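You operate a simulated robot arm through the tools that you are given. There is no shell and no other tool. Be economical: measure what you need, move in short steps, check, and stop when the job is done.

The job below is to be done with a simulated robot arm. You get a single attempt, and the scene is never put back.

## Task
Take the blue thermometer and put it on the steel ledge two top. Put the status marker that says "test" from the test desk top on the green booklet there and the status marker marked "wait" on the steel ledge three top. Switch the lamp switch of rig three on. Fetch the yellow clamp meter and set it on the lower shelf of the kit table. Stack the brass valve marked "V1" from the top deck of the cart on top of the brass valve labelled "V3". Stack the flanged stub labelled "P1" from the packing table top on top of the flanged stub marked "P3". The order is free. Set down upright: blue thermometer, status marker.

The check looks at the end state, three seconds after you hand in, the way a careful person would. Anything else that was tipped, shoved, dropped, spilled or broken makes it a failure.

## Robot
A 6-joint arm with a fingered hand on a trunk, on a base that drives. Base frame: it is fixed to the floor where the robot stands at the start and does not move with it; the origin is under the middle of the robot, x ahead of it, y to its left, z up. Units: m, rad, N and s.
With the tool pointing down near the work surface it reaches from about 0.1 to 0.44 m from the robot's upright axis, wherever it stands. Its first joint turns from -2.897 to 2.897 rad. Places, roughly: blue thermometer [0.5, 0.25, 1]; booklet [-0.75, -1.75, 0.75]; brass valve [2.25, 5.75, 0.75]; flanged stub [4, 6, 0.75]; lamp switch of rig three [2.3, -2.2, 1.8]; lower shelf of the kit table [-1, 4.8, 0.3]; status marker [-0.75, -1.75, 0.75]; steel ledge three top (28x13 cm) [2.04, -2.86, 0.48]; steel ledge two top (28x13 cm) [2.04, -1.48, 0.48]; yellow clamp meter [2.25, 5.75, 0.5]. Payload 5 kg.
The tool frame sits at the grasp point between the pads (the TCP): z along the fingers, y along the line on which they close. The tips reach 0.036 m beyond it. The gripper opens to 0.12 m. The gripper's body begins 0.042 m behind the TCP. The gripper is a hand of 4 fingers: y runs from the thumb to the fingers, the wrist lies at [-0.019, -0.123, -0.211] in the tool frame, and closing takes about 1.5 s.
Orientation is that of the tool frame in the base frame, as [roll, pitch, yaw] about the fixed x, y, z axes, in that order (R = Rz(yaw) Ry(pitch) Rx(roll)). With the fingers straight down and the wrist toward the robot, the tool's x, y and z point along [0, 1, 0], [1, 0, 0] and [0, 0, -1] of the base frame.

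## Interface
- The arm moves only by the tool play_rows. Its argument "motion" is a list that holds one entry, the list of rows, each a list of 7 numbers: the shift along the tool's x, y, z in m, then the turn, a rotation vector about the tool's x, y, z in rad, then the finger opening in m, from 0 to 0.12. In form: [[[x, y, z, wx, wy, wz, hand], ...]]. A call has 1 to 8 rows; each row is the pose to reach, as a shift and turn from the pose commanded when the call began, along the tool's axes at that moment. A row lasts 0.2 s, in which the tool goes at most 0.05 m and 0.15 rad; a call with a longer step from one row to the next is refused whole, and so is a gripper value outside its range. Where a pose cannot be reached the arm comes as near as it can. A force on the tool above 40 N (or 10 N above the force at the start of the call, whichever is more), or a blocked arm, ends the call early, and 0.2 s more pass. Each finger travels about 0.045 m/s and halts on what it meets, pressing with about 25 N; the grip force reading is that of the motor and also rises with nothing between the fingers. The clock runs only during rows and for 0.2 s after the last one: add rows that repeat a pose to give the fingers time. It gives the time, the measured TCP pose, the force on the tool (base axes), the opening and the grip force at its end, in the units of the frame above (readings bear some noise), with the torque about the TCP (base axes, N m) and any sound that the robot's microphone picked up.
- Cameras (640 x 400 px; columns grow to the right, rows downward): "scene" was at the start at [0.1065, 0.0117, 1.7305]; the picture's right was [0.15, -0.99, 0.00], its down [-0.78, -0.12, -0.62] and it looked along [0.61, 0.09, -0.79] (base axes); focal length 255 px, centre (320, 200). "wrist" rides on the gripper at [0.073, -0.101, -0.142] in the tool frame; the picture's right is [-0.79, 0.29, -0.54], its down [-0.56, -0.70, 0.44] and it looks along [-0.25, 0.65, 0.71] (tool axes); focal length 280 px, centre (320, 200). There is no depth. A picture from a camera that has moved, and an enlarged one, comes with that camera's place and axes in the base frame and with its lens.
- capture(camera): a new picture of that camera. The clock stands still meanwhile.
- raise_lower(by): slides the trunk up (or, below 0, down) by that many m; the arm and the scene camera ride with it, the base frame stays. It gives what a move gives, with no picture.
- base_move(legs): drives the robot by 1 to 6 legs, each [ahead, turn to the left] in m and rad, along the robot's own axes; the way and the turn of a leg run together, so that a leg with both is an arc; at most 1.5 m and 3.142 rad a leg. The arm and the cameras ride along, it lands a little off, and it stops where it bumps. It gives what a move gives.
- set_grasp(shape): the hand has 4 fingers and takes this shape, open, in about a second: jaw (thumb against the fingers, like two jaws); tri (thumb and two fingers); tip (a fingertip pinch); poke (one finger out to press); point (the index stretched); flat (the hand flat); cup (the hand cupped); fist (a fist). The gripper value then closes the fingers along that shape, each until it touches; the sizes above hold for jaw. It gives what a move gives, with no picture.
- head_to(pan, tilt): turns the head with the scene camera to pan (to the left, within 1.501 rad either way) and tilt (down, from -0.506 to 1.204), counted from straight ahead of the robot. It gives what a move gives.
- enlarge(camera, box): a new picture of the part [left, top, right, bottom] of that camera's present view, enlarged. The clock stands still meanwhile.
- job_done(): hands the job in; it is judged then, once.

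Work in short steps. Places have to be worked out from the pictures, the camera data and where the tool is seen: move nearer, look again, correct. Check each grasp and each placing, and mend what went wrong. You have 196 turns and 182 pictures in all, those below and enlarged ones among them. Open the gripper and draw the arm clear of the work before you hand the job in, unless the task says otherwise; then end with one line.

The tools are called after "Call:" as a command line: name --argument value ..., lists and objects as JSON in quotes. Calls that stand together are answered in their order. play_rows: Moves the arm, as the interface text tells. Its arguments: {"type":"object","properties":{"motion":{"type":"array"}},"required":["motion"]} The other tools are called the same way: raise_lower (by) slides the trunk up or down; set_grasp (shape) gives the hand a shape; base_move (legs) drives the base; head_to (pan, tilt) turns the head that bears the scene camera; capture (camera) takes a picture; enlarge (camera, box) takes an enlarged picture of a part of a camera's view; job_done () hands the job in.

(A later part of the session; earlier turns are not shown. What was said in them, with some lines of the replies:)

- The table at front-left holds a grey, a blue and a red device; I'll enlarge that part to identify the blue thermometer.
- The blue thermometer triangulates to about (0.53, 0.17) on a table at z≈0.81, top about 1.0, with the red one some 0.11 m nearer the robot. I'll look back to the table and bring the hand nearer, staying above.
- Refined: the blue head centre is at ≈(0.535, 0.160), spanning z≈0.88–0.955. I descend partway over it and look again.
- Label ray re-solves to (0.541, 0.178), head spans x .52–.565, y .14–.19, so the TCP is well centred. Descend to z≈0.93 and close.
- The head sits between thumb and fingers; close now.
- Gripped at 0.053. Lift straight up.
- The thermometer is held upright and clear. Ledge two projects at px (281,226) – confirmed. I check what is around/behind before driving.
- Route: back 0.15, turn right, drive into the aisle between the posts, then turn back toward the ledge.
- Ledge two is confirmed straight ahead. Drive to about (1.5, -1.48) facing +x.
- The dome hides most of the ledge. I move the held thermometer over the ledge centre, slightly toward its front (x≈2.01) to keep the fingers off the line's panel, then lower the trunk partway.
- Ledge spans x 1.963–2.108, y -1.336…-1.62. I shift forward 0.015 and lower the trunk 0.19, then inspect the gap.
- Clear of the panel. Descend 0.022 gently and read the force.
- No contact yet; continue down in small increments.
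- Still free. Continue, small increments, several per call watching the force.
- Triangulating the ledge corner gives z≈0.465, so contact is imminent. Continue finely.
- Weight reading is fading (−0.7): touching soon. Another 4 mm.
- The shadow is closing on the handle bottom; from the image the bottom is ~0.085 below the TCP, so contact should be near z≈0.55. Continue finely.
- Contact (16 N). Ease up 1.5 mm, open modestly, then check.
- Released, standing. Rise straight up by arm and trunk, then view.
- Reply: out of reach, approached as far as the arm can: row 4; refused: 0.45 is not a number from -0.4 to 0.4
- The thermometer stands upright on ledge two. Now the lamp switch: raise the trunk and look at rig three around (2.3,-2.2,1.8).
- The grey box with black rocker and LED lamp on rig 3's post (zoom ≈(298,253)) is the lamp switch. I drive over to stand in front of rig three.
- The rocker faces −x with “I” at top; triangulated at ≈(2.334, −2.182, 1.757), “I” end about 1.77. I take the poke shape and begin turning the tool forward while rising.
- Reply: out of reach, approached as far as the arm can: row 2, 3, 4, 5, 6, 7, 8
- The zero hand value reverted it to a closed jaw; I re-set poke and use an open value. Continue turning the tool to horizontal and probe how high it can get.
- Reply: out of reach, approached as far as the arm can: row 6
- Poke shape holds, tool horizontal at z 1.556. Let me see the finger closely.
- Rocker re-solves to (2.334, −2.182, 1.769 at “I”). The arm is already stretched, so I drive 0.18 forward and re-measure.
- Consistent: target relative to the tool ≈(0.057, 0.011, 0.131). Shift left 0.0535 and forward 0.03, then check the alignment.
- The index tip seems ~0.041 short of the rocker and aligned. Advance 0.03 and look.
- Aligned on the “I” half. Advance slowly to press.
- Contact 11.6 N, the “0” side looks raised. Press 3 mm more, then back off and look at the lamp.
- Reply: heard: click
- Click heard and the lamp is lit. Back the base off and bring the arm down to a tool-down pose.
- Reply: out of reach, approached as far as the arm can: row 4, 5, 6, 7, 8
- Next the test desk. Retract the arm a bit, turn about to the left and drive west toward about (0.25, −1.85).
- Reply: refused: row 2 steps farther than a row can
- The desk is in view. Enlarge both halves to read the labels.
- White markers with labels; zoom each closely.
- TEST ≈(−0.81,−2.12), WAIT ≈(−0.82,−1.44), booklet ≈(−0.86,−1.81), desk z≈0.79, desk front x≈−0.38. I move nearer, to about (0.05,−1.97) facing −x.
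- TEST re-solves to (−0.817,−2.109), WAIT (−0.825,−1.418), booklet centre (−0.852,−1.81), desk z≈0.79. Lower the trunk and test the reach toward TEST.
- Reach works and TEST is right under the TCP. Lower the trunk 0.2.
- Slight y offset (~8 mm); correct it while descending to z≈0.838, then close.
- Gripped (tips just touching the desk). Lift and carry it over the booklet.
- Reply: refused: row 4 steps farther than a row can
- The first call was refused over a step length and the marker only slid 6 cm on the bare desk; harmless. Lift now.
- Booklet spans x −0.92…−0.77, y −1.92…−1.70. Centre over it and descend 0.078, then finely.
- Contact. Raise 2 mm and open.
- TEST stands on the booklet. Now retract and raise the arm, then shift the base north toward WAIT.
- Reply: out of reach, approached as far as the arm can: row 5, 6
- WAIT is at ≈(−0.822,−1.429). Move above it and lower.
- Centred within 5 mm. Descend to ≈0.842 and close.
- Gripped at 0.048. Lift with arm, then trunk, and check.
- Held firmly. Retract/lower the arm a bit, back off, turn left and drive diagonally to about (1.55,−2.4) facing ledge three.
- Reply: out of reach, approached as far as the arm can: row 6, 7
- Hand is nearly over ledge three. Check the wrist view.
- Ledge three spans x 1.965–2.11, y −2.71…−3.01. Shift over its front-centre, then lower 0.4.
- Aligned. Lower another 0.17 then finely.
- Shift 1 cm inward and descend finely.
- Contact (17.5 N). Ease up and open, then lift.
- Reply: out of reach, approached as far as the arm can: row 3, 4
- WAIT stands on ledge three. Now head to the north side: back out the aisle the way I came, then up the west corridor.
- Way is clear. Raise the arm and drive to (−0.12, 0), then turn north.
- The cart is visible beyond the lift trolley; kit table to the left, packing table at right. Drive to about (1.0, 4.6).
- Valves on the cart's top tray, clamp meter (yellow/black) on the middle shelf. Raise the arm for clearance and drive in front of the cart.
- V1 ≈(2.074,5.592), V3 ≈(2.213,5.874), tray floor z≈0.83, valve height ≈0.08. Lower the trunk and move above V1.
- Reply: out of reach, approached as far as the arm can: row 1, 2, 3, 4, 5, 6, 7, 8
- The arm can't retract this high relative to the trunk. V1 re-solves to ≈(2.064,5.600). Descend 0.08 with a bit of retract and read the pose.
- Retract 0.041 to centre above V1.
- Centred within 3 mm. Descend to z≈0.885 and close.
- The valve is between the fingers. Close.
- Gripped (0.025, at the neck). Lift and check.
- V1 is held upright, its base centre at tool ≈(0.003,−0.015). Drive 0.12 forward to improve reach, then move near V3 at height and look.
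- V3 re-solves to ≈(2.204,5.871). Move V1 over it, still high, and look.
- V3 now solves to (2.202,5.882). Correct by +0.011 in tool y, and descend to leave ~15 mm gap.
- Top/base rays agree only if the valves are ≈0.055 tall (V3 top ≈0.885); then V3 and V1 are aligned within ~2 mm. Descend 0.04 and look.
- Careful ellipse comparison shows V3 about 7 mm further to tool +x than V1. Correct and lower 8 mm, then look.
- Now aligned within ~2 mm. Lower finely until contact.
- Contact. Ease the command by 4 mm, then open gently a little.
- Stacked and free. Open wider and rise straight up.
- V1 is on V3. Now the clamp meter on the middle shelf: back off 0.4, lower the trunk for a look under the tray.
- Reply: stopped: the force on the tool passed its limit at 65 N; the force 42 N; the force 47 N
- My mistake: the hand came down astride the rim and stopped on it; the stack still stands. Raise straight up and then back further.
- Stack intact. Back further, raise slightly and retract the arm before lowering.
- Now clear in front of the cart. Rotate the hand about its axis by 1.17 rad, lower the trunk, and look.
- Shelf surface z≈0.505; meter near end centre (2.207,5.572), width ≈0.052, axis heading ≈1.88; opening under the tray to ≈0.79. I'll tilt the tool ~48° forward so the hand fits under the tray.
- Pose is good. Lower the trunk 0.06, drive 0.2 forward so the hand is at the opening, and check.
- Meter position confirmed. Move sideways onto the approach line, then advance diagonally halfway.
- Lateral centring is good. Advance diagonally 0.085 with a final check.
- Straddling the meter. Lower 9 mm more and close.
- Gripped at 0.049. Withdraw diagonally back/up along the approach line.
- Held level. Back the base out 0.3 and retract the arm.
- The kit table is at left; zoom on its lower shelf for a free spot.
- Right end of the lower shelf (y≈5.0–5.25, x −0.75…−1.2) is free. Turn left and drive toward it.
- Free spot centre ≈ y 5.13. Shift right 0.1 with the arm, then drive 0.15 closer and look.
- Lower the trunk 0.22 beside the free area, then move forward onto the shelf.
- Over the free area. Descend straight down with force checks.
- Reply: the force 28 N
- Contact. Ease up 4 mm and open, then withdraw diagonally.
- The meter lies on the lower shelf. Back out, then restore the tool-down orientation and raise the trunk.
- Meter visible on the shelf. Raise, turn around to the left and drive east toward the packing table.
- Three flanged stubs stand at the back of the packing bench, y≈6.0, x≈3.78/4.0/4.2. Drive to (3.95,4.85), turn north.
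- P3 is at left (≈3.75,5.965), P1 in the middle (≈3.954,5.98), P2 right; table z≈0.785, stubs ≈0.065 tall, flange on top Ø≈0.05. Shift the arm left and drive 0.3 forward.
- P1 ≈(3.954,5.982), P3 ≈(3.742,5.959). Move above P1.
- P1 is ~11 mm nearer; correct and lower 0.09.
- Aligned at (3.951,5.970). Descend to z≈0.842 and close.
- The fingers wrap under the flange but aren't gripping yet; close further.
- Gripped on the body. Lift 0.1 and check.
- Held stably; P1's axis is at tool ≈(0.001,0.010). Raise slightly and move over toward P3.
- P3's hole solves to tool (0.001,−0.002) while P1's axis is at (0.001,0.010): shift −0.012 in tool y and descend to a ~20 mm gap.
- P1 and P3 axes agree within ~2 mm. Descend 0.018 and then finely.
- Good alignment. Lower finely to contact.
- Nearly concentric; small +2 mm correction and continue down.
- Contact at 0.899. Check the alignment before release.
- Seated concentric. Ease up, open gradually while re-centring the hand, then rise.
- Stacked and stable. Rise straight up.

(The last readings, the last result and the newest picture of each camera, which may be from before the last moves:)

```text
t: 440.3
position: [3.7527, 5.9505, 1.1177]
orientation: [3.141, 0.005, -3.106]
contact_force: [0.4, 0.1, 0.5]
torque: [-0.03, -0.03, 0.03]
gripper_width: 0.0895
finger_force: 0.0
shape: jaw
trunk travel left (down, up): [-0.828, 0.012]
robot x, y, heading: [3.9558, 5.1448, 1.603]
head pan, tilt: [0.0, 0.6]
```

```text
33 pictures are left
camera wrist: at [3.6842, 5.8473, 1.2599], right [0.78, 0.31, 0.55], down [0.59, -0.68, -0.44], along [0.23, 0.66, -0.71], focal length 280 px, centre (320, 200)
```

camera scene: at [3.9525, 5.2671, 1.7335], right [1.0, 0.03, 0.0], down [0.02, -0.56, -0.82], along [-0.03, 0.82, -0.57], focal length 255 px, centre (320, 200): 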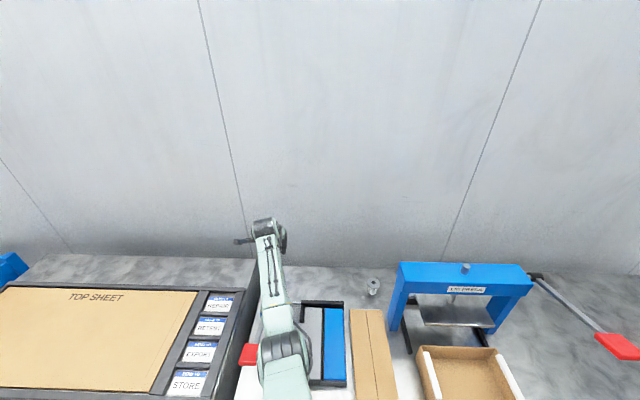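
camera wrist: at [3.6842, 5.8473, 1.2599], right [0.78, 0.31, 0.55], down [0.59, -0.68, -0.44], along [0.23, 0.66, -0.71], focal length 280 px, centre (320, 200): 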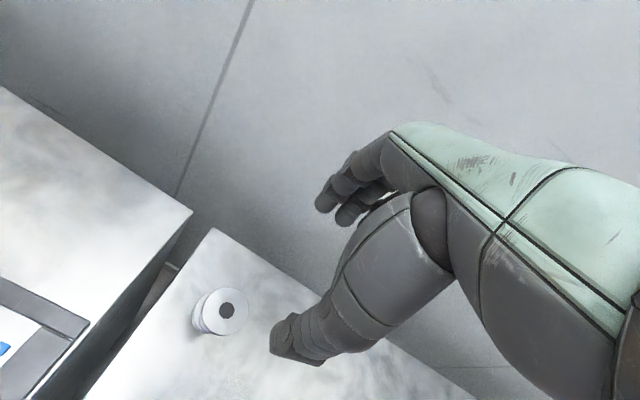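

All placed. Back clear of the bench and take a final look at the stubs and the cart.

Call:
base_move --legs '[[-0.45, 0]]'

Call:
enlarge --camera "scene" --box '[220, 180, 440, 320]'

Call:
head_to --pan 1.0 --tilt 0.4

Call:
capture --camera "scene"

```text
t: 443.2
position: [3.7607, 5.5133, 1.1163]
orientation: [-3.141, 0.004, -3.096]
contact_force: [-0.1, 0.5, 0.0]
torque: [-0.01, 0.0, 0.01]
gripper_width: 0.0896
finger_force: 0.0
shape: jaw
trunk travel left (down, up): [-0.828, 0.012]
robot x, y, heading: [3.9724, 4.7102, 1.617]
head pan, tilt: [0.0, 0.6]
```

```text
2.86 times, centred on (330, 250) of scene
camera zoom: at [3.968, 4.831, 1.8335], right [1.0, 0.04, 0.0], down [0.03, -0.56, -0.82], along [-0.04, 0.82, -0.57], focal length 729 px, centre (291, 57)
```

zoom: 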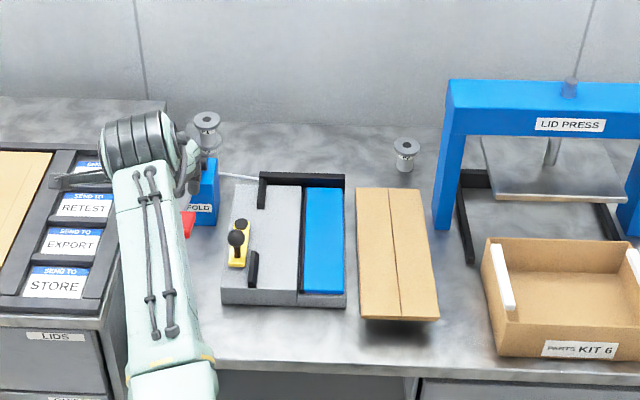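

```text
t: 444.5
position: [3.7614, 5.5122, 1.1173]
orientation: [3.141, 0.005, -3.097]
contact_force: [0.1, 0.3, -0.5]
torque: [-0.01, 0.01, -0.01]
gripper_width: 0.0897
finger_force: 0.1
shape: jaw
trunk travel left (down, up): [-0.828, 0.012]
robot x, y, heading: [3.9703, 4.7078, 1.614]
head pan, tilt: [1.0, 0.4]
```

```text
31 pictures are left
camera scene: at [3.8919, 4.7881, 1.8518], right [0.5, 0.86, 0.0], down [0.34, -0.2, -0.92], along [-0.8, 0.46, -0.39], focal length 255 px, centre (320, 200)
```

scene: 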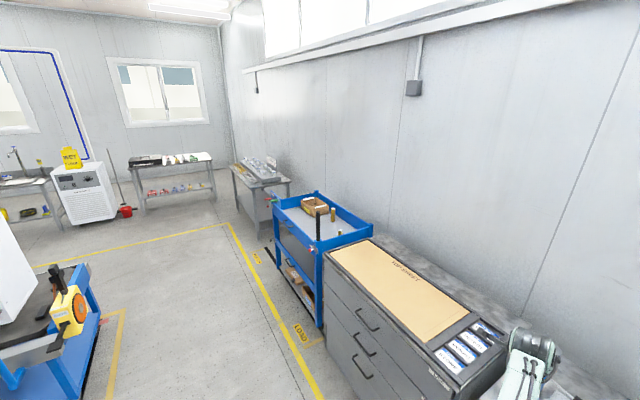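

The P1/P3 and V1/V3 stacks both still stand, the hand is open and clear of the work; handing in.

Call:
job_done

```text
The job is handed in.
```

I did all the steps and handed the job in: both valves and both stubs are stacked, the thermometer, markers and clamp meter are in place, and rig three's lamp is on. One slip: while moving from the valves to the clamp meter I lowered the hand onto the cart's front rim. It stopped at 65 N, and pictures afterwards showed the V1/V3 stack still standing and nothing tipped on the cart.
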